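You operate a simulated robot arm through the tools that you are given. There is no shell and no other tool.

The job below is to be done with a simulated robot arm. You get a single attempt, and the scene is never put back.

TASK
Swap the empty glue jar for the full yellow one.
Fine: draw the orange cover out, stand the empty one on the side ledge, push the full one home, push the cover back, then set the yellow knob to the word on the new jar. Set down upright: empty white glue jar.

Only the result counts: the job must be done as asked and must still hold three seconds after the hand-in. Knocking over, shifting, dropping, spilling or breaking anything else fails it. A push-on lid holds only when it is set on centred and level and pressed home; a screw cap is set on level and turned clockwise until tight.

THE ROBOT
A 7-joint arm with a two-finger parallel gripper, fixed in place. Base frame: the origin is at the foot of the arm, x ahead of it, y to its left, z up. Readings come in m, rad, newtons and seconds.
Its first joint turns from -2.601 to 2.601 rad. Payload 3.43 kg.
Tool frame: the origin (TCP) lies between the finger pads and is the grasp point; the fingertips stand 0.03 m ahead of it; z points along the fingers, y is the line along which they close. Largest opening 0.094 m; finger width 0.028, thickness 0.01; the body of the gripper, 0.05 by 0.096 m, starts 0.055 m behind the TCP.
Orientation is told as [roll, pitch, yaw] about the base's x, y, z axes, in that order, counted from this pose: with the fingers straight down and closing along the base's y, the tool's x points along the base's -x, its y along +y and its z along -z.

THE INTERFACE
- The arm moves only by the tool servo_tool. Its argument "rows" is a list of rows, each an object of numbers (a shift or turn left out is 0, a gripper value left out holds the last): "ax", "ay", "az": the turn, a rotation vector about the tool's x, y, z in rad; "dx", "dy", "dz": the shift along the tool's x, y, z in mm; "jaw": the opening, from 0 (shut) to 1 (fully open). In form: [{"ax": .., "ay": .., "az": .., "dx": .., "dy": .., "dz": .., "jaw": ..}, ...]. A call has 1 to 20 rows; each row shifts and turns the commanded pose from where the row before left it, along the tool's axes as they then stand. Rows are played at 5 a second. More than 0.05 m and 0.15 rad between two rows, or a gripper value outside its range, and nothing of the call is played. A pose out of reach is approached as far as the arm can. The call stops where the force on the tool passes 40 N (or 10 N more than at its start, if that is more) or the arm is blocked; 0.2 s more then pass. The fingers move at their own pace (about 0.045 m/s each) and stop on an object; they squeeze with about 34 N. The grip force told is the motor's: it shows also when the fingers shut on nothing. Time passes only in rows, and 0.2 s behind the last, so rows that do not move let the fingers close. It gives the time, the measured TCP pose, the force on the tool (base axes), the opening and the grip force at its end, in the units of the frame above (readings bear some noise), with the torque about the TCP (base axes, N m) and any sound that the robot's microphone picked up.
- Cameras (640 x 400 px; columns grow to the right, rows downward): "scene" is fixed at [0.4021, -0.6484, 1.5005]; the picture's right is [-0.99, -0.14, 0.00], its down [-0.12, 0.83, -0.55] and it looks along [0.08, -0.54, -0.84] (base axes); focal length 242 px, centre (320, 200). "wrist" rides on the gripper at [0.076, 0.014, -0.102] in the tool frame; the picture's right is [-0.18, 0.98, 0.00], its down [-0.75, -0.14, -0.64] and it looks along [-0.63, -0.12, 0.77] (tool axes); focal length 243 px, centre (320, 200). There is no depth. A picture from a camera that has moved, and an enlarged one, comes with that camera's place and axes in the base frame and with its lens. The place of the scene camera against the robot may be out by one fixed shift of up to 0.012 m in any direction.
- grab_frame(camera): a new picture of that camera. It takes no simulated time.
- close_up(camera, box): a new picture of the part [left, top, right, bottom] of that camera's present view, enlarged. It takes no simulated time.
- close_job(): hands the job in; it is judged then, once.

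Places have to be worked out from the pictures, the camera data and where the tool is seen. Open the gripper and draw the arm clear of the work before you hand the job in, unless the task says otherwise.

The tools are called as a command line: name --argument value ..., lists and objects as JSON in quotes. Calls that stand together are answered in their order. servo_tool: Moves the arm, as the interface text tells. Its arguments: {"type":"object","properties":{"rows":{"type":"array","items":{"type":"object","properties":{"ax":{"type":"number"},"ay":{"type":"number"},"az":{"type":"number"},"dx":{"type":"number"},"dy":{"type":"number"},"dz":{"type":"number"},"jaw":{"type":"number"}}}}},"required":["rows"]} The other tools are called the same way: grab_frame (camera) takes a picture; close_up (camera, box) takes an enlarged picture of a part of a camera's view; close_job () hands the job in.

At the start:

```text
t: 0.0
eef_pos: [0.2678, -0.9514, 1.238]
orientation: [0.0, 0.0, 0.001]
ft_force: [-0.3, 0.8, -0.4]
moment: [-0.01, 0.05, 0.0]
width: 0.0942
grip_force: 0.0
```

scene: 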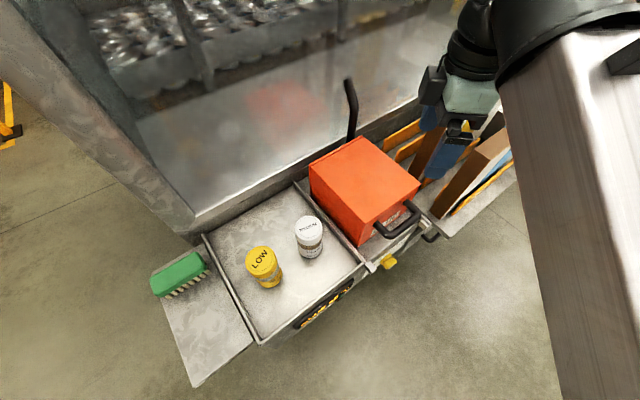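
wrist: 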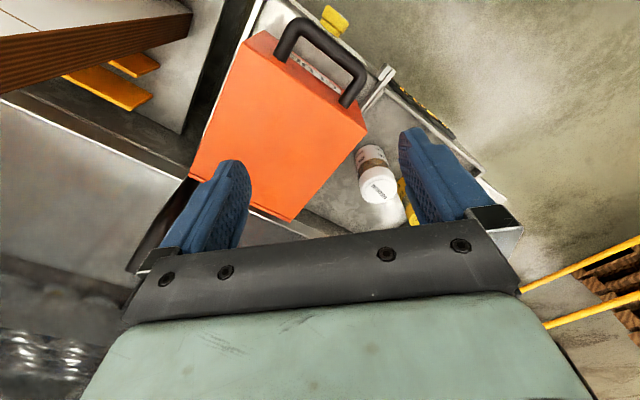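

I start by looking closer at the work area from both cameras before any motion.

close_up --camera "scene" --box '[140, 180, 380, 330]'

close_up --camera "scene" --box '[290, 120, 450, 280]'

close_up --camera "wrist" --box '[180, 0, 500, 240]'

close_up --camera "scene" --box '[280, 240, 440, 340]'

```text
2.67 times, centred on (260, 255) of scene
camera zoom: at [0.4021, -0.6484, 1.5005], right [-0.99, -0.14, 0.0], down [-0.12, 0.83, -0.55], along [0.08, -0.54, -0.84], focal length 645 px, centre (480, 53)
```

zoom: 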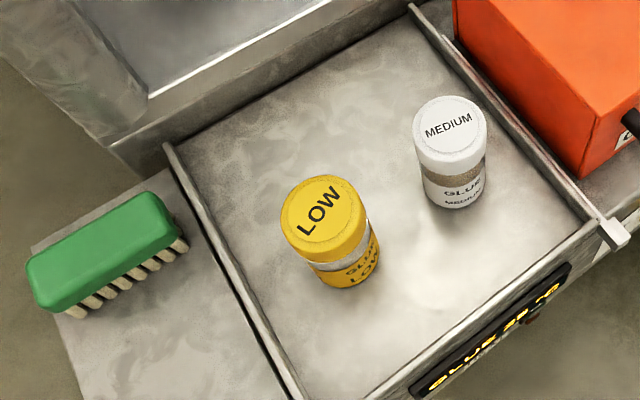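

```text
2.50 times, centred on (370, 200) of scene
camera zoom: at [0.4021, -0.6484, 1.5005], right [-0.99, -0.14, 0.0], down [-0.12, 0.83, -0.55], along [0.08, -0.54, -0.84], focal length 605 px, centre (195, 200)
```

zoom: 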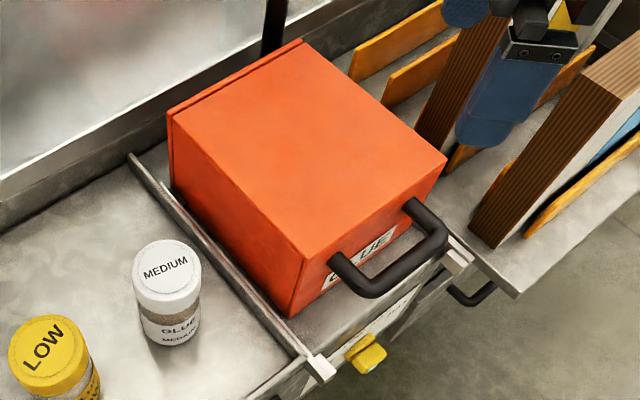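

```text
1.67 times, centred on (340, 120) of wrist
camera zoom: at [0.1912, -0.9367, 1.3409], right [0.18, 0.98, 0.0], down [0.75, -0.14, 0.64], along [0.63, -0.12, -0.77], focal length 404 px, centre (287, 333)
```

zoom: 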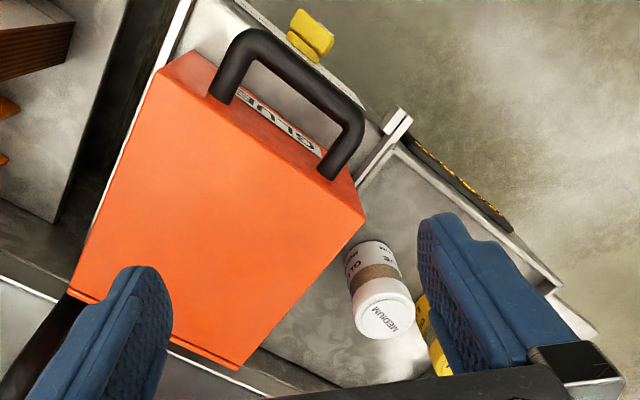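

```text
4.00 times, centred on (360, 290) of scene
camera zoom: at [0.4021, -0.6484, 1.5005], right [-0.99, -0.14, 0.0], down [-0.12, 0.83, -0.55], along [0.08, -0.54, -0.84], focal length 968 px, centre (160, -160)
```

zoom: 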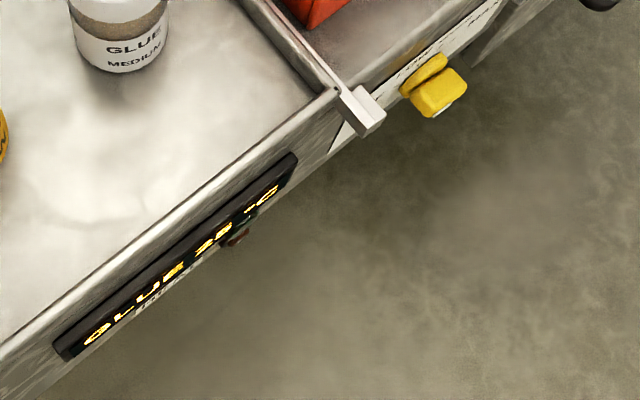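

The cover seems to open along about (-0.7, +0.7) in base axes, with its handle near (0.25, -0.93, 1.0), and the jars stand around (0.46, -0.89) and (0.55, -0.80). I move to a viewpoint in front of the station, staying high, to look at the front face, the knob and the rails.

servo_tool --rows '[{"dx": 20, "dy": 25, "dz": -10}, {"dx": 20, "dy": 25, "dz": -10}, {"dx": 25, "dy": 25, "dz": 0}, {"dx": 25, "dy": 25}, {"dx": 25, "dy": 25}, {"dx": 25, "dy": 25}, {"dx": 20, "az": 0.1}, {"az": 0.14}, {"az": 0.14}, {"az": 0.14}, {"az": 0.14}, {"az": 0.12}, {}]'

grab_frame --camera "wrist"

grab_frame --camera "scene"

```text
t: 2.8
eef_pos: [0.1122, -0.8286, 1.2001]
orientation: [-0.007, -0.011, -0.781]
ft_force: [-0.1, -0.3, -0.8]
moment: [0.0, 0.0, -0.04]
width: 0.0939
grip_force: 0.1
out of reach, approached as far as the arm can: row 2, 3, 4, 5, 6, 7
```

```text
taken
camera wrist: at [0.0676, -0.7642, 1.3027], right [0.82, 0.57, -0.01], down [0.43, -0.62, 0.65], along [0.36, -0.54, -0.76], focal length 243 px, centre (320, 200)
```

wrist: 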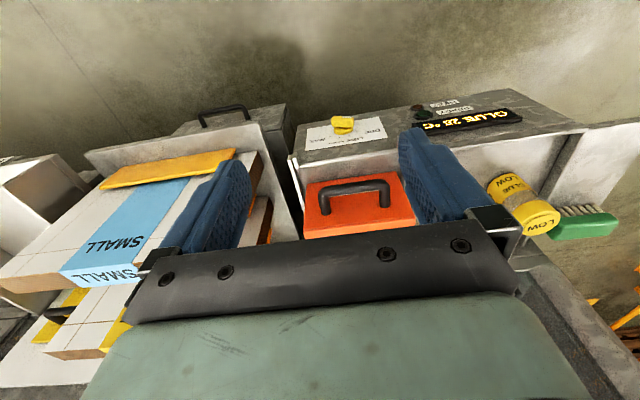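

```text
taken
```

scene: 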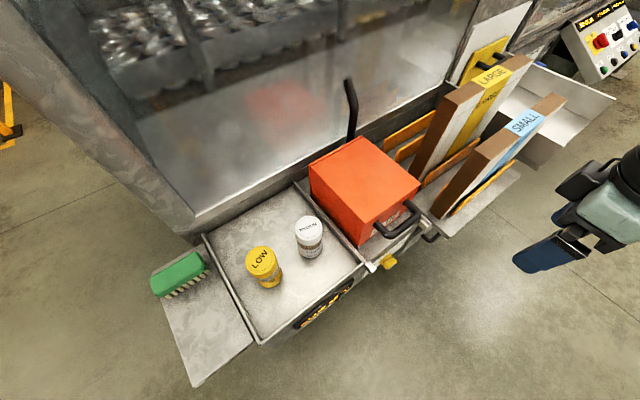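

The front panel with the yellow knob is now in view. I enlarge it and the cover front.

close_up --camera "wrist" --box '[280, 90, 440, 190]'

close_up --camera "wrist" --box '[260, 90, 420, 250]'

close_up --camera "wrist" --box '[400, 80, 640, 260]'

close_up --camera "scene" --box '[330, 60, 540, 260]'

```text
4.00 times, centred on (360, 140) of wrist
camera zoom: at [0.0676, -0.7642, 1.3027], right [0.82, 0.57, -0.01], down [0.43, -0.62, 0.65], along [0.36, -0.54, -0.76], focal length 970 px, centre (160, 440)
```

zoom: 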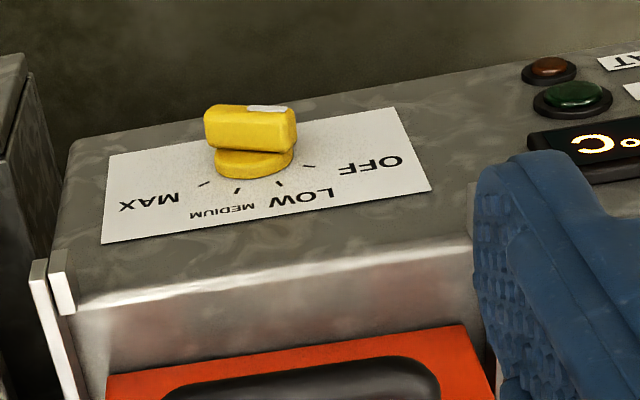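

```text
2.50 times, centred on (340, 170) of wrist
camera zoom: at [0.0676, -0.7642, 1.3027], right [0.82, 0.57, -0.01], down [0.43, -0.62, 0.65], along [0.36, -0.54, -0.76], focal length 606 px, centre (270, 275)
```

zoom: 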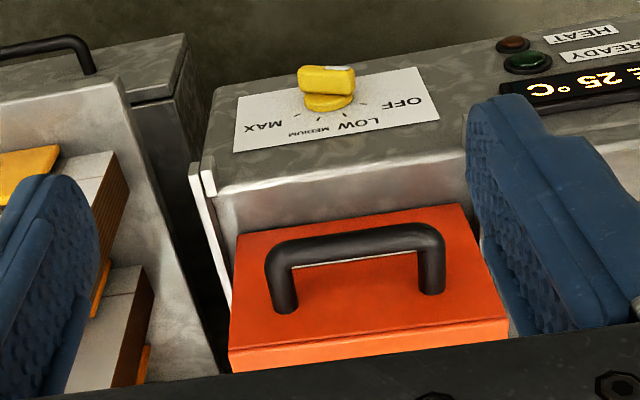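

```text
2.22 times, centred on (520, 170) of wrist
camera zoom: at [0.0676, -0.7642, 1.3027], right [0.82, 0.57, -0.01], down [0.43, -0.62, 0.65], along [0.36, -0.54, -0.76], focal length 539 px, centre (-124, 267)
```

zoom: 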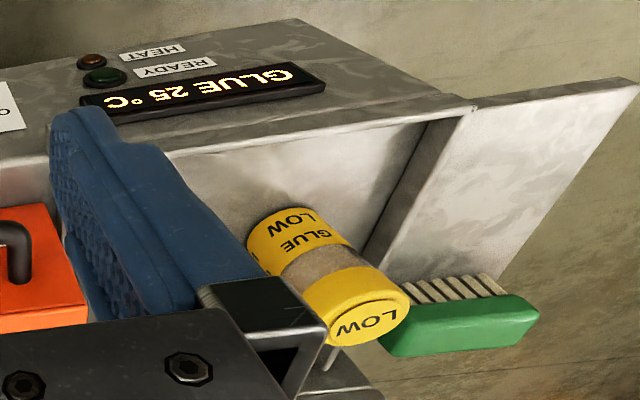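

```text
2.00 times, centred on (435, 160) of scene
camera zoom: at [0.4021, -0.6484, 1.5005], right [-0.99, -0.14, 0.0], down [-0.12, 0.83, -0.55], along [0.08, -0.54, -0.84], focal length 484 px, centre (90, 280)
```

zoom: 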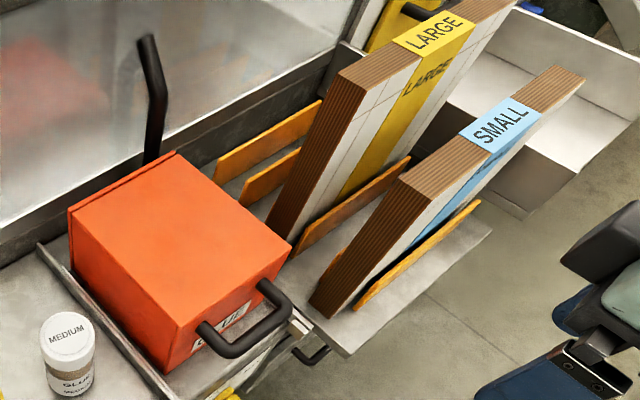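

Triangulating both views puts the handle bar centre near (0.243, -0.928, 0.99). The cover front runs along about (-0.7, -0.7), and the knob is near (0.229, -0.920, 0.775), with LOW next to OFF. I turn the tool so it closes along the pull direction and look again.

servo_tool --rows '[{"az": -0.14}, {"az": -0.14}, {"az": -0.14}, {"az": -0.14}, {"az": -0.14}, {"az": -0.14}, {"az": -0.14}, {"az": -0.14}, {"az": -0.14}, {"az": -0.14}, {"az": -0.14}, {}]'

grab_frame --camera "wrist"

grab_frame --camera "scene"

```text
t: 5.4
eef_pos: [0.1124, -0.8286, 1.1996]
orientation: [-0.008, 0.008, 0.761]
ft_force: [-0.2, -0.1, 0.2]
moment: [-0.01, 0.04, -0.02]
width: 0.0938
grip_force: 0.1
```

```text
taken
camera wrist: at [0.0464, -0.8705, 1.3039], right [-0.54, 0.84, -0.01], down [0.64, 0.42, 0.64], along [0.54, 0.34, -0.77], focal length 243 px, centre (320, 200)
```

wrist: 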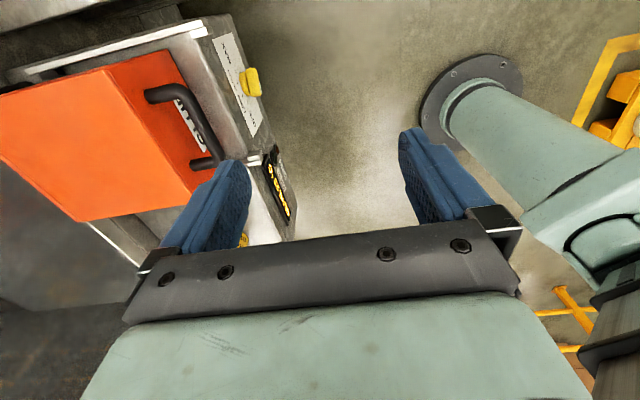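

```text
taken
```

scene: 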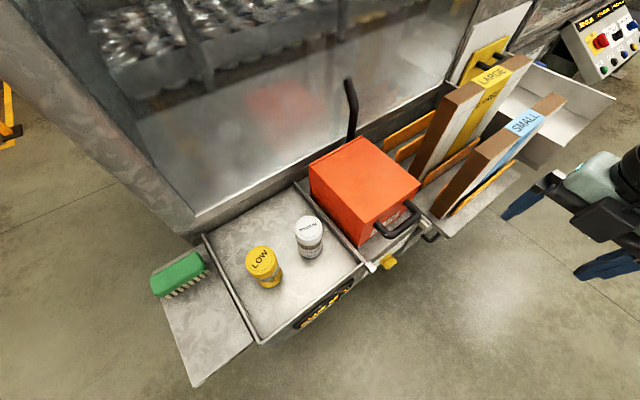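

The view agrees on the bar at about (0.24, -0.93). I move above it with the jaws half closed, staying at z about 1.15, then check.

servo_tool --rows '[{"dx": -6, "dy": -40, "jaw": 0.55}, {"dx": -6, "dy": -40}, {"dx": -6, "dy": -40, "dz": 20}, {"dx": -5, "dy": -41, "dz": 30}, {}]'

grab_frame --camera "wrist"

close_up --camera "scene" --box '[300, 100, 500, 300]'

```text
refused: row 4 steps farther than a row can; nothing moved
```

```text
taken
camera wrist: at [0.0464, -0.8705, 1.3039], right [-0.54, 0.84, -0.01], down [0.64, 0.42, 0.64], along [0.54, 0.34, -0.77], focal length 243 px, centre (320, 200)
```

wrist: 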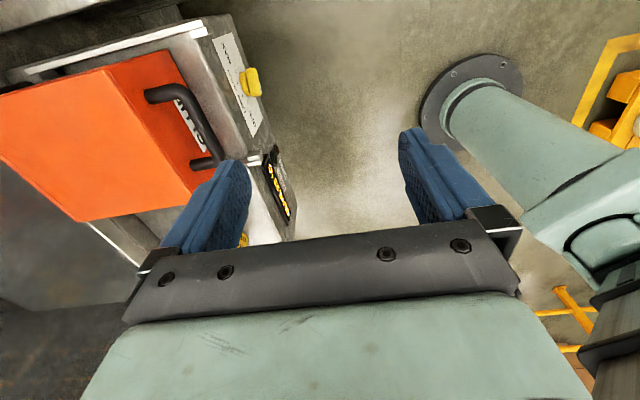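

```text
2.00 times, centred on (400, 200) of scene
camera zoom: at [0.4021, -0.6484, 1.5005], right [-0.99, -0.14, 0.0], down [-0.12, 0.83, -0.55], along [0.08, -0.54, -0.84], focal length 484 px, centre (160, 200)
```

zoom: 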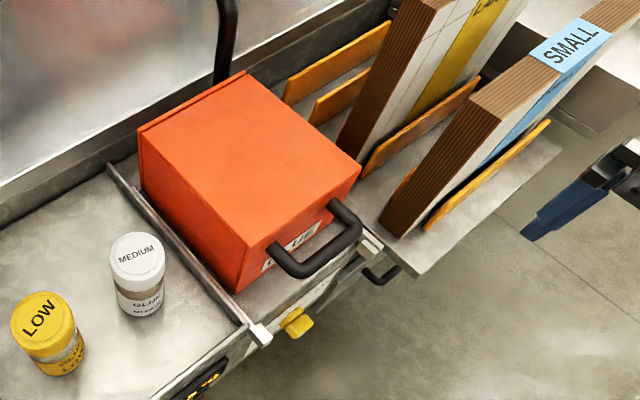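

The last row exceeded the step limit, so nothing moved. I repeat it with smaller steps.

servo_tool --rows '[{"dx": -5, "dy": -35, "jaw": 0.55}, {"dx": -5, "dy": -35}, {"dx": -5, "dy": -35, "dz": 10}, {"dx": -5, "dy": -35, "dz": 20}, {"dx": -3, "dy": -21, "dz": 20}, {}]'

grab_frame --camera "wrist"

close_up --camera "scene" --box '[300, 100, 500, 300]'

```text
t: 6.8
eef_pos: [0.2381, -0.9302, 1.1526]
orientation: [0.001, 0.001, 0.759]
ft_force: [0.0, -0.3, 0.3]
moment: [-0.02, 0.0, 0.0]
width: 0.0515
grip_force: 0.0
```

```text
taken
camera wrist: at [0.1731, -0.9723, 1.2551], right [-0.54, 0.84, 0.0], down [0.64, 0.42, 0.64], along [0.54, 0.35, -0.77], focal length 243 px, centre (320, 200)
```

wrist: 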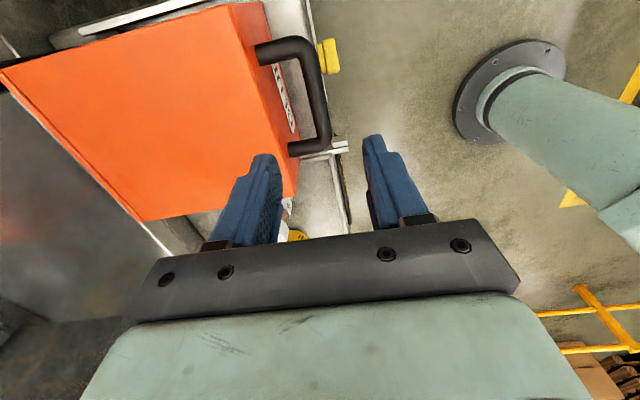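

```text
2.00 times, centred on (400, 200) of scene
camera zoom: at [0.4021, -0.6484, 1.5005], right [-0.99, -0.14, 0.0], down [-0.12, 0.83, -0.55], along [0.08, -0.54, -0.84], focal length 484 px, centre (160, 200)
```

zoom: 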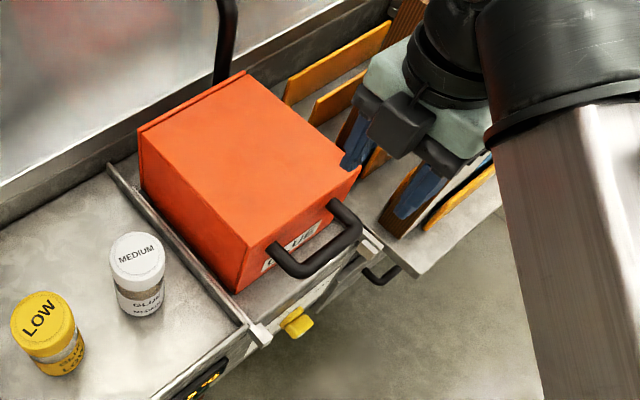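

The bar lies between the fingers, about 5 mm deeper than the tool. I take a close-up to refine its line before descending.

close_up --camera "wrist" --box '[200, 0, 440, 240]'

```text
1.67 times, centred on (320, 120) of wrist
camera zoom: at [0.1731, -0.9723, 1.2551], right [-0.54, 0.84, 0.0], down [0.64, 0.42, 0.64], along [0.54, 0.35, -0.77], focal length 404 px, centre (320, 333)
```

zoom: 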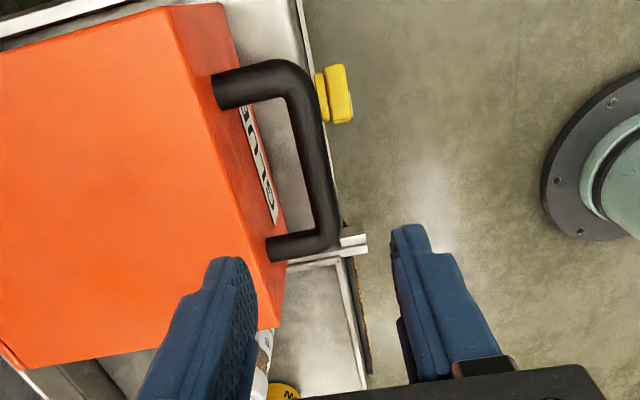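

Bar centre comes out near (0.239, -0.934). I shift 4 mm toward it, descend in steps, and watch the force.

servo_tool --rows '[{"dy": -4, "dz": 30, "az": 0.015}, {"dz": 40}, {"dz": 40}, {}]'

grab_frame --camera "wrist"

close_up --camera "scene" --box '[320, 130, 480, 290]'

```text
t: 7.8
eef_pos: [0.2412, -0.9333, 1.0419]
orientation: [0.0, 0.0, 0.744]
ft_force: [0.2, -0.1, -0.1]
moment: [0.04, -0.02, 0.01]
width: 0.0518
grip_force: 0.1
```

```text
taken
camera wrist: at [0.1752, -0.9744, 1.1442], right [-0.53, 0.85, 0.0], down [0.65, 0.41, 0.64], along [0.54, 0.34, -0.77], focal length 243 px, centre (320, 200)
```

wrist: 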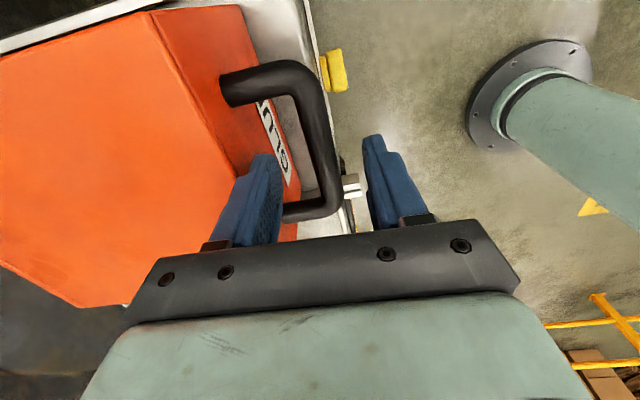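

```text
2.50 times, centred on (400, 210) of scene
camera zoom: at [0.4021, -0.6484, 1.5005], right [-0.99, -0.14, 0.0], down [-0.12, 0.83, -0.55], along [0.08, -0.54, -0.84], focal length 605 px, centre (120, 175)
```

zoom: 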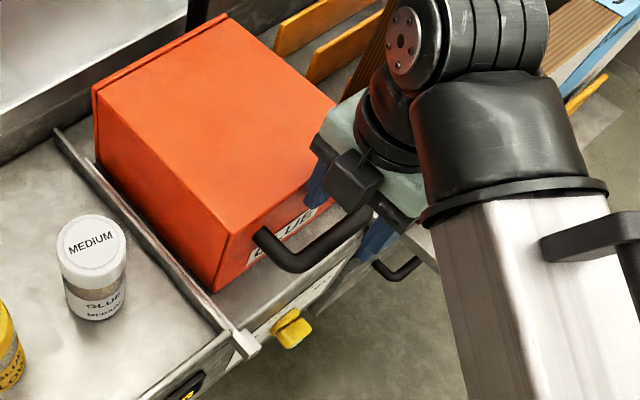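

The bar is centred between the fingers, and the inner finger clears the cover face. I descend to bar height and close on it.

servo_tool --rows '[{"dz": 20}, {"dz": 20}, {"dz": 6}, {}, {"jaw": 0.0}, {}, {}, {}]'

grab_frame --camera "wrist"

close_up --camera "scene" --box '[320, 130, 480, 290]'

```text
t: 9.6
eef_pos: [0.2411, -0.934, 0.995]
orientation: [0.0, 0.0, 0.746]
ft_force: [-0.5, -0.4, -2.0]
moment: [-0.05, 0.06, 0.97]
width: 0.0221
grip_force: 45.0
```

```text
taken
camera wrist: at [0.1757, -0.9743, 1.0984], right [-0.53, 0.85, 0.0], down [0.65, 0.41, 0.64], along [0.54, 0.34, -0.77], focal length 243 px, centre (320, 200)
```

wrist: 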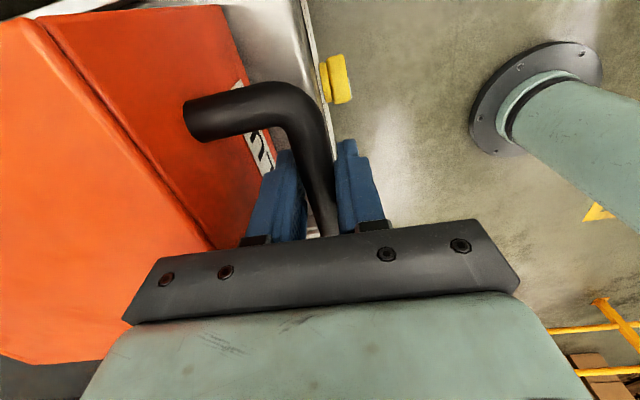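

```text
2.50 times, centred on (400, 210) of scene
camera zoom: at [0.4021, -0.6484, 1.5005], right [-0.99, -0.14, 0.0], down [-0.12, 0.83, -0.55], along [0.08, -0.54, -0.84], focal length 605 px, centre (120, 175)
```

zoom: 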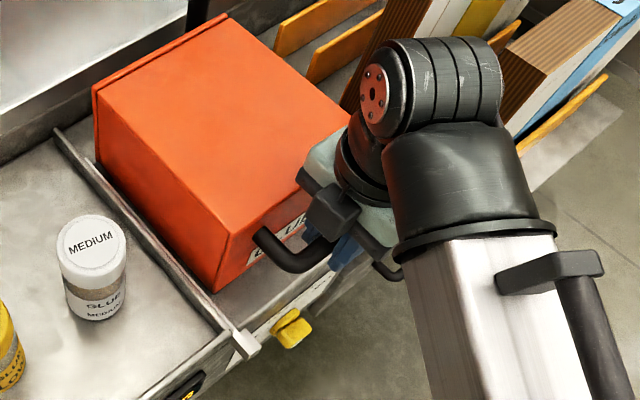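

The bar is gripped at width 22 mm, and the 1 Nm twist shows a small yaw misfit. I turn slightly to relieve it, then pull a short first distance outward.

servo_tool --rows '[{"az": -0.02}, {}]'

servo_tool --rows '[{"dy": 5}, {"dy": 5}, {"dy": 5}, {}]'

close_up --camera "scene" --box '[280, 130, 480, 290]'

```text
t: 10.2
eef_pos: [0.2417, -0.9323, 0.9967]
orientation: [-0.002, 0.0, 0.765]
ft_force: [-0.7, 0.6, -1.8]
moment: [0.01, -0.02, 0.2]
width: 0.0221
grip_force: 45.2
```

```text
t: 11.2
eef_pos: [0.231, -0.921, 0.994]
orientation: [0.0, -0.001, 0.766]
ft_force: [-4.5, -5.1, 0.0]
moment: [0.08, -0.16, 0.47]
width: 0.0223
grip_force: 45.1
```

```text
2.50 times, centred on (380, 210) of scene
camera zoom: at [0.4021, -0.6484, 1.5005], right [-0.99, -0.14, 0.0], down [-0.12, 0.83, -0.55], along [0.08, -0.54, -0.84], focal length 605 px, centre (170, 175)
```

zoom: 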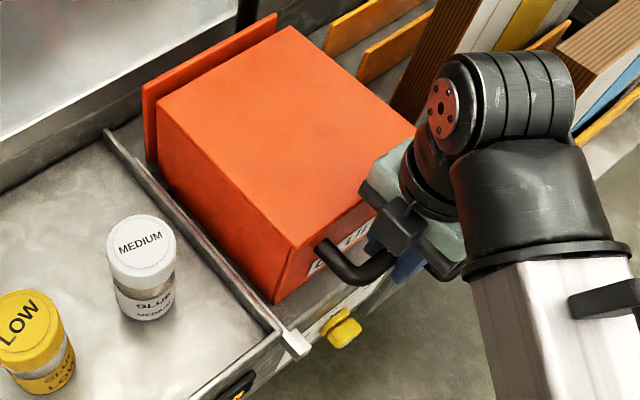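

The box slides with little force while a back plate stays put. A 7 N sideways load points to a small direction error, so I correct for that and keep pulling in short calls.

servo_tool --rows '[{"dx": 2}, {"dy": 10, "dx": 0.5}, {"dy": 10, "dx": 0.5}, {"dy": 10, "dx": 0.5}, {}]'

close_up --camera "scene" --box '[280, 130, 480, 290]'

```text
t: 12.4
eef_pos: [0.2101, -0.9003, 0.9958]
orientation: [0.001, -0.003, 0.767]
ft_force: [18.8, 16.7, -6.4]
moment: [-0.36, 0.26, 0.34]
width: 0.0221
grip_force: 45.0
```

```text
2.50 times, centred on (380, 210) of scene
camera zoom: at [0.4021, -0.6484, 1.5005], right [-0.99, -0.14, 0.0], down [-0.12, 0.83, -0.55], along [0.08, -0.54, -0.84], focal length 605 px, centre (170, 175)
```

zoom: 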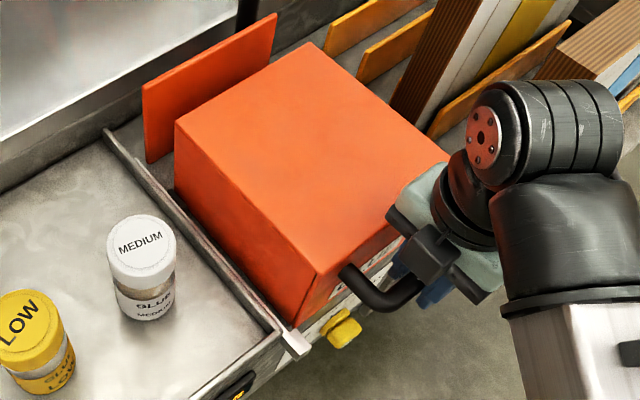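

Overcorrected: the lateral load is now 25 N the other way. I back off about 2 mm sideways and continue with a slope of about 0.025.

servo_tool --rows '[{"dx": -1.9}, {"dy": 8, "dx": 0.2}, {"dy": 8, "dx": 0.2}, {}]'

```text
t: 13.4
eef_pos: [0.1978, -0.889, 0.9954]
orientation: [0.001, 0.001, 0.764]
ft_force: [13.5, 12.2, -10.1]
moment: [0.43, -0.57, 0.43]
width: 0.0221
grip_force: 45.0
```

servo_tool --rows '[{"dx": -1.0}, {}]'

servo_tool --rows '[{"dx": -0.7, "dz": -0.5}, {}]'

```text
t: 14.0
eef_pos: [0.1991, -0.8889, 0.9949]
orientation: [0.001, 0.001, 0.764]
ft_force: [6.8, 7.6, -9.6]
moment: [0.73, -0.69, 0.46]
width: 0.0221
grip_force: 45.3
```

```text
t: 14.6
eef_pos: [0.1991, -0.8902, 0.9962]
orientation: [-0.001, 0.002, 0.763]
ft_force: [0.6, 0.7, -14.0]
moment: [0.25, -0.27, 0.47]
width: 0.0223
grip_force: 45.0
```

Lateral load is gone, and the path fit gives a rail direction of about 45°. I lower 1.2 mm to unload the vertical force, turn the yaw to match, and pull straight on.

servo_tool --rows '[{"dz": 1.2, "az": -0.022}, {"dy": 10}, {"dy": 10}, {}]'

close_up --camera "scene" --box '[280, 130, 480, 290]'

```text
t: 15.6
eef_pos: [0.1842, -0.8762, 0.9955]
orientation: [-0.002, 0.002, 0.785]
ft_force: [-5.8, -6.7, 0.7]
moment: [-0.45, 0.49, -0.82]
width: 0.022
grip_force: 45.0
```

```text
2.50 times, centred on (380, 210) of scene
camera zoom: at [0.4021, -0.6484, 1.5005], right [-0.99, -0.14, 0.0], down [-0.12, 0.83, -0.55], along [0.08, -0.54, -0.84], focal length 605 px, centre (170, 175)
```

zoom: 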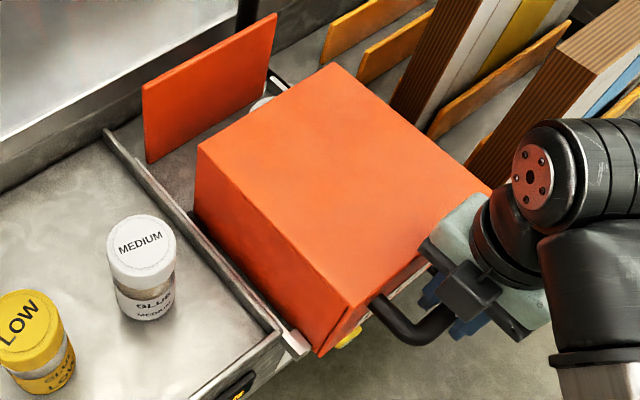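

A white jar lid begins to appear behind the cover. Loads are small, so I continue pulling with a slight correction.

servo_tool --rows '[{"dx": 0.7, "az": 0.012}, {"dy": 10, "dx": 0.15}, {"dy": 10, "dx": 0.15}, {"dy": 10, "dx": 0.15}, {}]'

close_up --camera "scene" --box '[280, 130, 480, 290]'

```text
t: 16.8
eef_pos: [0.1633, -0.8525, 0.9959]
orientation: [0.0, 0.001, 0.774]
ft_force: [-9.9, -10.7, 18.9]
moment: [0.06, -0.1, -0.12]
width: 0.022
grip_force: 45.1
```

```text
2.50 times, centred on (380, 210) of scene
camera zoom: at [0.4021, -0.6484, 1.5005], right [-0.99, -0.14, 0.0], down [-0.12, 0.83, -0.55], along [0.08, -0.54, -0.84], focal length 605 px, centre (170, 175)
```

zoom: 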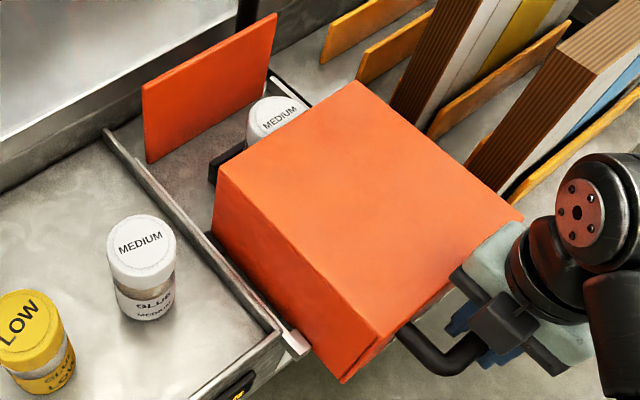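

The jar behind the cover (white, MEDIUM) is appearing, held by a black bracket. I relieve the vertical and lateral loads, then keep drawing.

servo_tool --rows '[{"dx": 1.0, "dz": -1.5}, {}]'

servo_tool --rows '[{"dy": 10, "dx": 0.2}, {"dy": 10, "dx": 0.2}, {"dy": 10, "dx": 0.2}, {}]'

close_up --camera "scene" --box '[280, 130, 480, 290]'

```text
t: 17.4
eef_pos: [0.1636, -0.8537, 0.9956]
orientation: [0.001, -0.002, 0.774]
ft_force: [-5.4, -3.3, 0.4]
moment: [-0.91, 1.08, -0.19]
width: 0.0222
grip_force: 45.5
```

```text
t: 18.4
eef_pos: [0.141, -0.8327, 0.9949]
orientation: [0.002, -0.001, 0.773]
ft_force: [3.1, 2.7, -13.0]
moment: [-0.06, -0.03, -0.21]
width: 0.0222
grip_force: 44.8
```

```text
2.50 times, centred on (380, 210) of scene
camera zoom: at [0.4021, -0.6484, 1.5005], right [-0.99, -0.14, 0.0], down [-0.12, 0.83, -0.55], along [0.08, -0.54, -0.84], focal length 605 px, centre (170, 175)
```

zoom: 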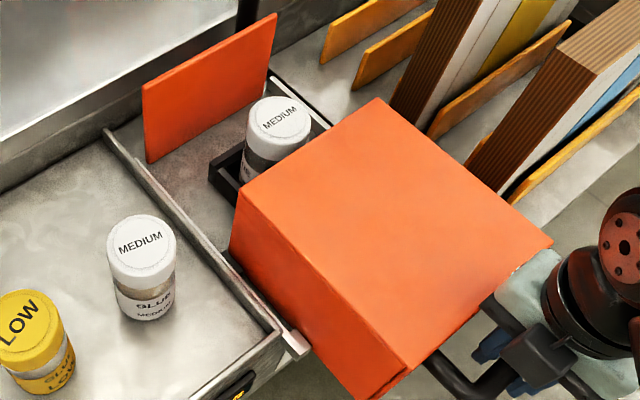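

The jar stands in a black socket. I keep drawing, adjusting slightly for the vertical load.

servo_tool --rows '[{"dz": 1.0, "dy": 8, "dx": 0.1}, {"dy": 10, "dx": 0.1}, {"dy": 10, "dx": 0.1}, {}]'

close_up --camera "scene" --box '[280, 130, 480, 290]'

```text
t: 19.4
eef_pos: [0.1225, -0.8137, 0.9953]
orientation: [-0.001, -0.001, 0.774]
ft_force: [9.0, 8.8, -2.6]
moment: [0.68, -0.82, -0.18]
width: 0.022
grip_force: 44.8
```

```text
2.50 times, centred on (380, 210) of scene
camera zoom: at [0.4021, -0.6484, 1.5005], right [-0.99, -0.14, 0.0], down [-0.12, 0.83, -0.55], along [0.08, -0.54, -0.84], focal length 605 px, centre (170, 175)
```

zoom: 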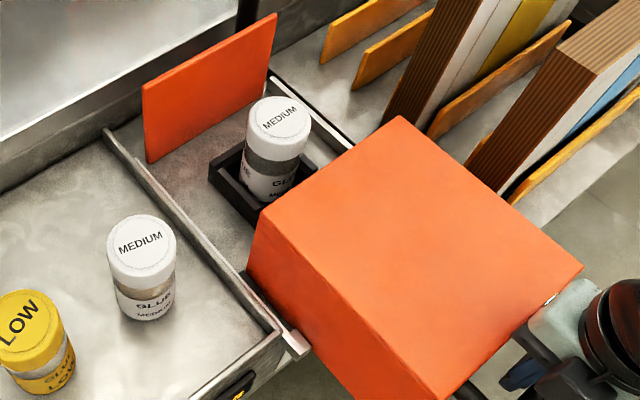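

servo_tool --rows '[{"dx": -0.8, "dy": 6}, {"dy": 10}, {"dy": 10}, {}]'

close_up --camera "scene" --box '[280, 130, 480, 290]'

```text
t: 20.4
eef_pos: [0.1034, -0.7943, 0.9953]
orientation: [0.0, 0.003, 0.775]
ft_force: [4.2, 5.2, -6.0]
moment: [-0.07, 0.01, -0.09]
width: 0.0221
grip_force: 45.3
```

```text
2.50 times, centred on (380, 210) of scene
camera zoom: at [0.4021, -0.6484, 1.5005], right [-0.99, -0.14, 0.0], down [-0.12, 0.83, -0.55], along [0.08, -0.54, -0.84], focal length 605 px, centre (170, 175)
```

zoom: 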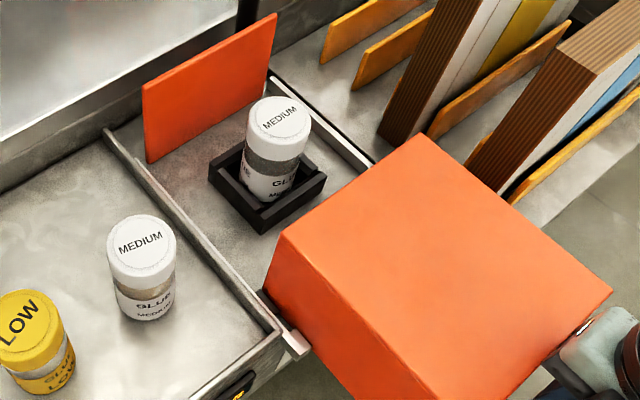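

The cover is drawn about 0.195 m and clear of the socket. Before letting go I test whether the rails carry it, by nudging it 2 mm down and up and reading the force.

servo_tool --rows '[{"dz": 2.0}, {}]'

servo_tool --rows '[{"dz": -2.0}, {}]'

servo_tool --rows '[{"dz": -1.5}, {}]'

servo_tool --rows '[{"dz": 1.0, "dx": -0.5}, {"dy": 6}, {}]'

grab_frame --camera "wrist"

```text
t: 21.0
eef_pos: [0.1037, -0.795, 0.996]
orientation: [-0.001, 0.003, 0.773]
ft_force: [0.8, -0.2, 30.5]
moment: [0.63, -0.64, -0.15]
width: 0.0225
grip_force: 45.3
```

```text
t: 21.6
eef_pos: [0.1039, -0.7947, 0.9953]
orientation: [0.0, 0.002, 0.775]
ft_force: [-1.3, -2.9, 12.4]
moment: [-0.52, 0.46, -0.13]
width: 0.0221
grip_force: 44.7
```

```text
t: 22.2
eef_pos: [0.1039, -0.7944, 0.9949]
orientation: [0.001, 0.0, 0.774]
ft_force: [-5.0, -3.7, -14.4]
moment: [-0.92, 0.94, -0.13]
width: 0.0221
grip_force: 45.2
```

```text
t: 23.0
eef_pos: [0.0996, -0.79, 0.9946]
orientation: [0.0, 0.0, 0.774]
ft_force: [-8.1, -11.1, -3.2]
moment: [0.22, -0.37, -0.15]
width: 0.0224
grip_force: 44.5
```

```text
taken
camera wrist: at [0.0349, -0.8339, 1.0985], right [-0.56, 0.83, 0.0], down [0.64, 0.43, 0.64], along [0.53, 0.36, -0.77], focal length 243 px, centre (320, 200)
```

wrist: 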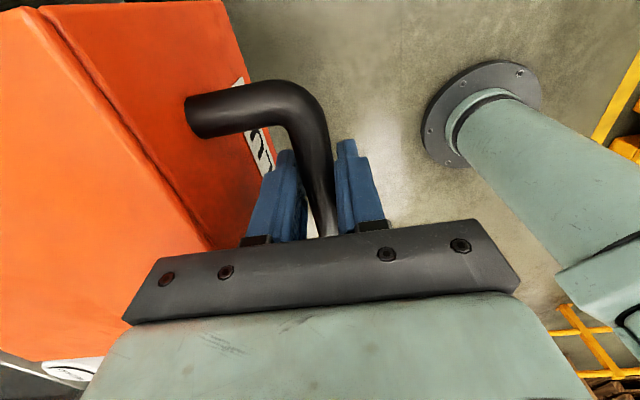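

Pushing down 30 N and lifting gave no motion, so the rails hold the cover captive. I open the jaws part way and rise straight off the handle.

servo_tool --rows '[{"dx": 0.8}, {"jaw": 0.5}, {}, {}, {"dz": -20}, {"dz": -30}, {"dz": -40}, {"dz": -40}, {}]'

grab_frame --camera "scene"

grab_frame --camera "wrist"

```text
t: 25.0
eef_pos: [0.1013, -0.7909, 1.126]
orientation: [0.0, 0.0, 0.775]
ft_force: [-0.2, -0.3, -0.5]
moment: [-0.04, 0.03, -0.01]
width: 0.0469
grip_force: 0.1
```

```text
taken
```

scene: 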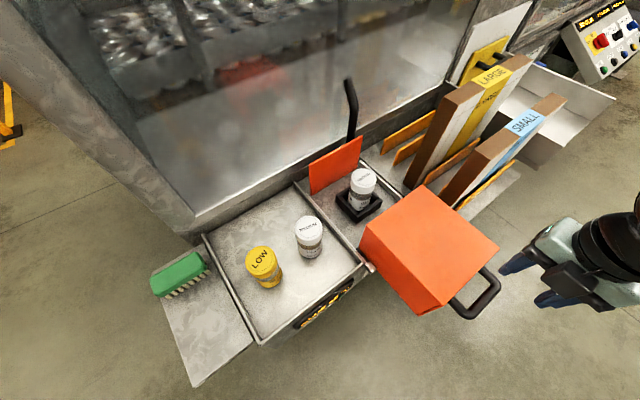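

```text
taken
camera wrist: at [0.0355, -0.8345, 1.2287], right [-0.56, 0.83, 0.0], down [0.64, 0.43, 0.64], along [0.53, 0.36, -0.77], focal length 243 px, centre (320, 200)
```

wrist: 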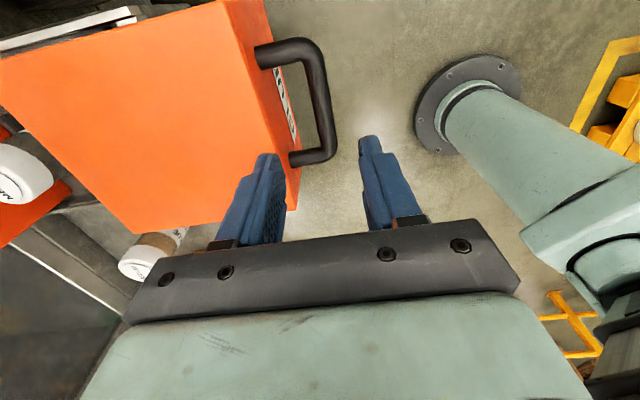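

The cover stays out by itself. I look closely at the exposed jar, the socket and the side ledge.

close_up --camera "scene" --box '[290, 130, 410, 230]'

close_up --camera "scene" --box '[140, 220, 300, 390]'

close_up --camera "scene" --box '[350, 160, 520, 340]'

```text
4.00 times, centred on (350, 180) of scene
camera zoom: at [0.4021, -0.6484, 1.5005], right [-0.99, -0.14, 0.0], down [-0.12, 0.83, -0.55], along [0.08, -0.54, -0.84], focal length 968 px, centre (200, 280)
```

zoom: 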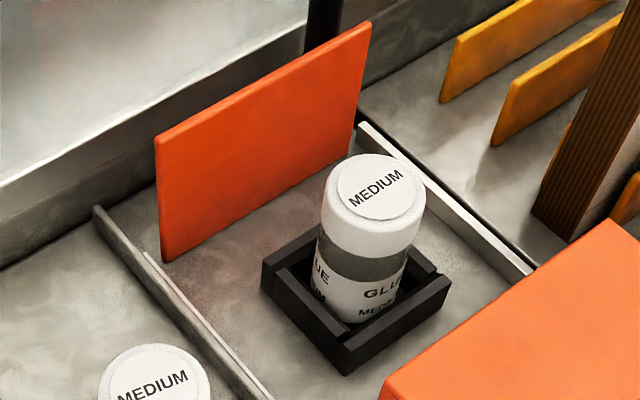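

```text
2.35 times, centred on (220, 305) of scene
camera zoom: at [0.4021, -0.6484, 1.5005], right [-0.99, -0.14, 0.0], down [-0.12, 0.83, -0.55], along [0.08, -0.54, -0.84], focal length 569 px, centre (555, -47)
```

zoom: 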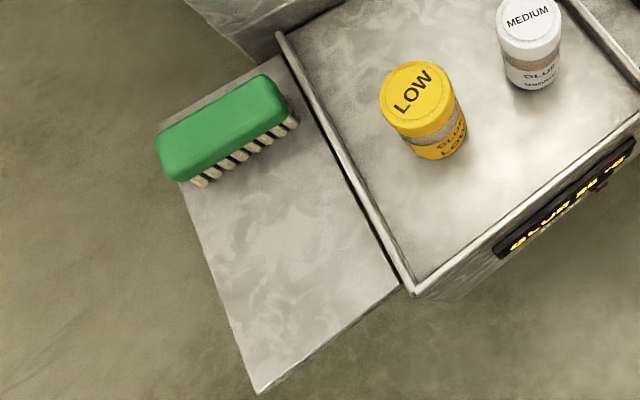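

```text
2.22 times, centred on (435, 250) of scene
camera zoom: at [0.4021, -0.6484, 1.5005], right [-0.99, -0.14, 0.0], down [-0.12, 0.83, -0.55], along [0.08, -0.54, -0.84], focal length 538 px, centre (64, 89)
```

zoom: 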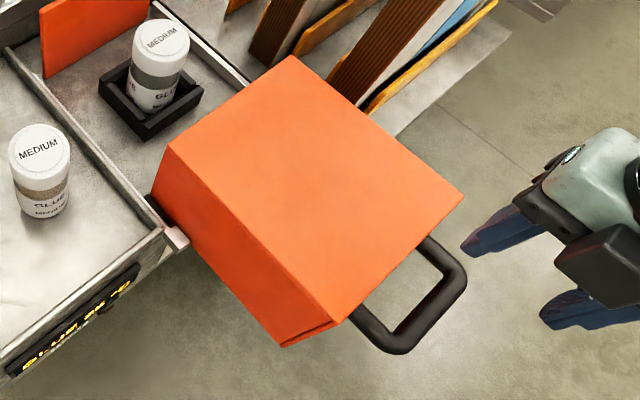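

The empty jar (grey window, MEDIUM) stands in a shallow black socket at roughly (0.35, -1.05), radius about 1.1 m, which will need an outward-tilted tool. I raise slightly and turn so that the camera will sit on the outer side, then tilt outward. This tests whether the arm accepts it.

servo_tool --rows '[{"dz": -20, "az": -0.1}, {"dz": -20, "az": -0.14}, {"az": -0.14}, {"az": -0.14}, {"az": -0.14}, {"az": -0.14}, {"az": -0.14}, {"az": -0.14}, {}]'

grab_frame --camera "wrist"

```text
t: 27.0
eef_pos: [0.1013, -0.7904, 1.1647]
orientation: [0.001, -0.001, 1.503]
ft_force: [-0.2, -1.2, 0.9]
moment: [0.03, 0.01, 0.0]
width: 0.047
grip_force: 0.1
out of reach, approached as far as the arm can: row 6, 7, 8
```

```text
taken
camera wrist: at [0.0803, -0.8654, 1.2683], right [-0.97, 0.25, 0.0], down [0.19, 0.74, 0.64], along [0.16, 0.62, -0.77], focal length 243 px, centre (320, 200)
```

wrist: 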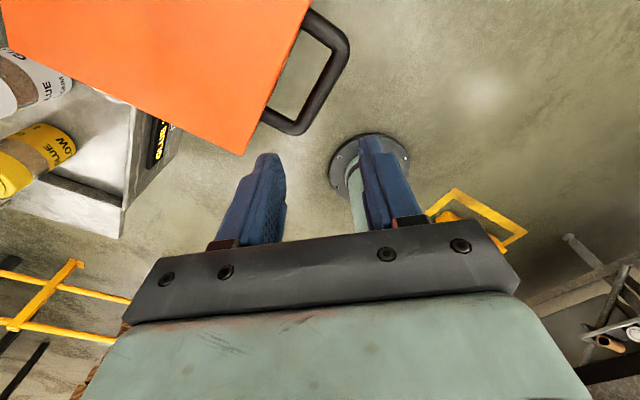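

The last joint stops at yaw about 1.5 here, but it gets more room as the arm swings toward the jar. I move over toward the seat, high, with yaw about 1.55, and start leaning the tool outward.

servo_tool --rows '[{"dx": 20, "dy": -38, "dz": -5}, {"dx": 20, "dy": -38, "dz": -5}, {"dx": 20, "dy": -38, "dz": -5}, {"dx": 20, "dy": -38, "dz": -5}, {"dx": 20, "dy": -38, "dz": -5}, {"dx": 20, "dy": -38, "dz": -5}, {"ay": 0.1, "az": -0.03}, {"ay": 0.1, "az": -0.02}, {}]'

grab_frame --camera "wrist"

grab_frame --camera "scene"

```text
t: 29.0
eef_pos: [0.3183, -0.9268, 1.1961]
orientation: [0.004, 0.2, 1.553]
ft_force: [-0.8, 0.3, 0.4]
moment: [-0.03, -0.02, 0.0]
width: 0.0472
grip_force: 0.0
```

```text
taken
camera wrist: at [0.3038, -0.9803, 1.3117], right [-0.98, 0.2, -0.03], down [0.16, 0.86, 0.48], along [0.12, 0.46, -0.88], focal length 243 px, centre (320, 200)
```

wrist: 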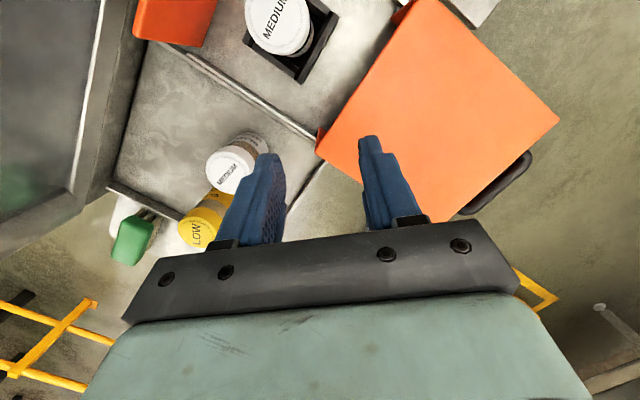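

```text
taken
```

scene: 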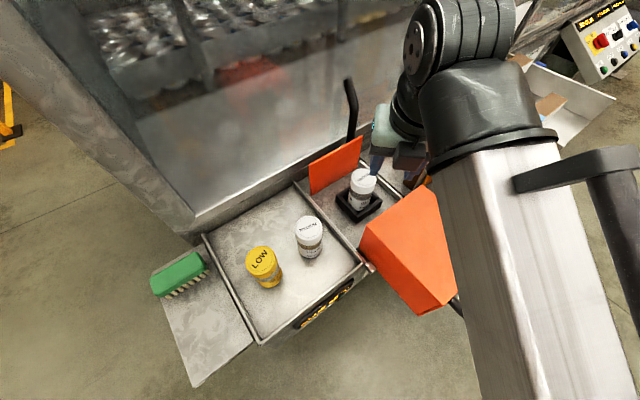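

Tilting works and the wrist camera sees all three jars. I take close-ups to locate them.

close_up --camera "wrist" --box '[200, 0, 360, 100]'

close_up --camera "wrist" --box '[90, 110, 290, 270]'

```text
4.00 times, centred on (280, 50) of wrist
camera zoom: at [0.3038, -0.9803, 1.3117], right [-0.98, 0.2, -0.03], down [0.16, 0.86, 0.48], along [0.12, 0.46, -0.88], focal length 970 px, centre (480, 800)
```

zoom: 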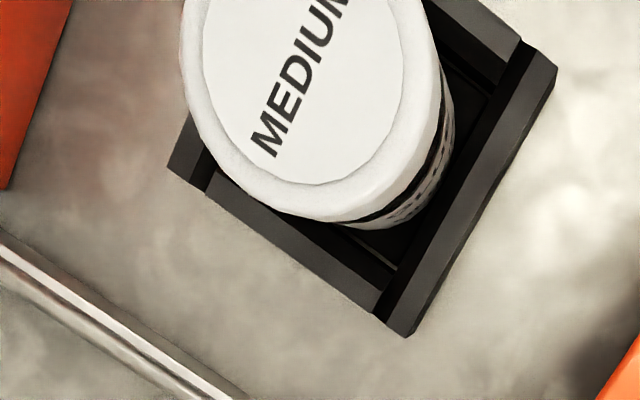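

```text
2.50 times, centred on (190, 190) of wrist
camera zoom: at [0.3038, -0.9803, 1.3117], right [-0.98, 0.2, -0.03], down [0.16, 0.86, 0.48], along [0.12, 0.46, -0.88], focal length 606 px, centre (645, 225)
```

zoom: 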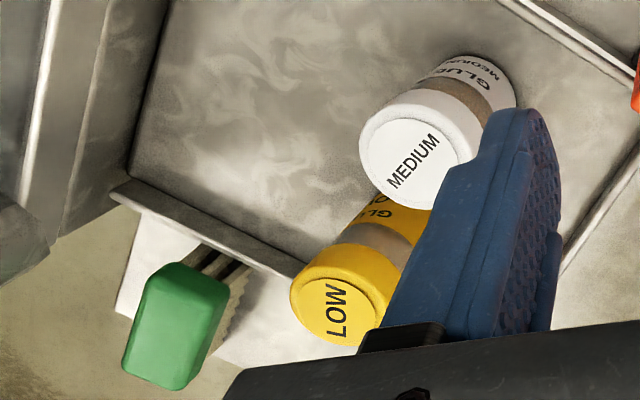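

I move above the seat jar at the same height with more tilt. This gives a second wrist view for triangulation and checks reach.

servo_tool --rows '[{"dx": 24, "dy": -6, "dz": 5}, {"dx": 24, "dy": -6, "dz": 5}, {"dx": 25, "dy": -6, "dz": 5}, {"dx": 25, "dy": -7, "dz": 5}, {"ay": 0.1}, {"ay": 0.1}, {}]'

grab_frame --camera "wrist"

close_up --camera "scene" --box '[290, 80, 450, 240]'

```text
t: 30.6
eef_pos: [0.3426, -1.0266, 1.1956]
orientation: [0.006, 0.403, 1.555]
ft_force: [-0.2, 0.8, 1.0]
moment: [-0.01, 0.03, 0.01]
width: 0.047
grip_force: 0.0
```

```text
taken
camera wrist: at [0.3274, -1.0565, 1.3203], right [-0.98, 0.19, -0.07], down [0.16, 0.94, 0.3], along [0.12, 0.28, -0.95], focal length 243 px, centre (320, 200)
```

wrist: 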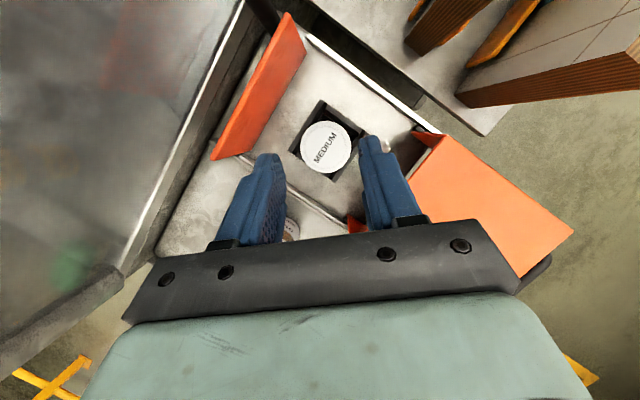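

```text
2.50 times, centred on (370, 160) of scene
camera zoom: at [0.4021, -0.6484, 1.5005], right [-0.99, -0.14, 0.0], down [-0.12, 0.83, -0.55], along [0.08, -0.54, -0.84], focal length 605 px, centre (195, 300)
```

zoom: 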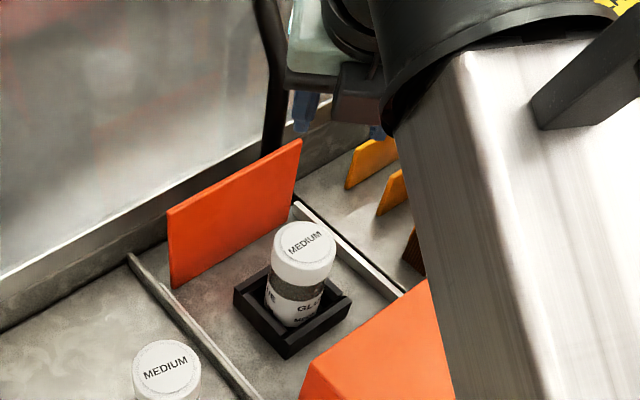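

Wrist-only triangulation puts the seat jar's lid top at (0.347, -1.033, 1.007). I open the jaws fully, tilt to 0.5 rad, and come straight down to just above it for a check.

servo_tool --rows '[{"ay": 0.1, "jaw": 1.0}, {"dx": -17, "dz": 36, "dy": -2}, {"dx": -17, "dz": 36, "dy": -2}, {"dx": -8, "dz": 18}, {}]'

grab_frame --camera "wrist"

close_up --camera "scene" --box '[290, 80, 450, 240]'

```text
t: 31.8
eef_pos: [0.3468, -1.0319, 1.0951]
orientation: [0.003, 0.5, 1.556]
ft_force: [0.0, 0.0, 0.7]
moment: [-0.02, -0.01, 0.03]
width: 0.0941
grip_force: 0.0
```

```text
taken
camera wrist: at [0.3321, -1.0496, 1.2227], right [-0.98, 0.18, -0.08], down [0.16, 0.97, 0.2], along [0.12, 0.18, -0.98], focal length 243 px, centre (320, 200)
```

wrist: 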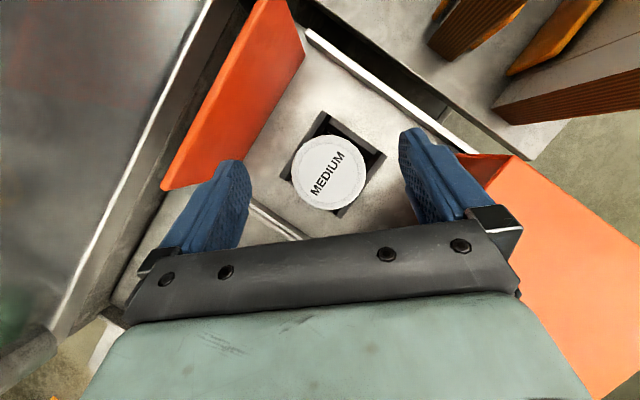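

```text
2.50 times, centred on (370, 160) of scene
camera zoom: at [0.4021, -0.6484, 1.5005], right [-0.99, -0.14, 0.0], down [-0.12, 0.83, -0.55], along [0.08, -0.54, -0.84], focal length 605 px, centre (195, 300)
```

zoom: 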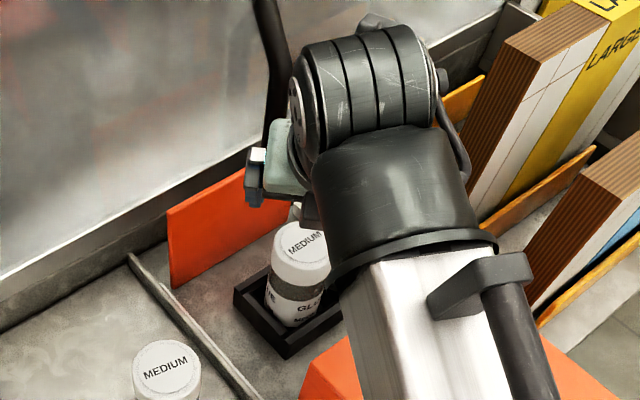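

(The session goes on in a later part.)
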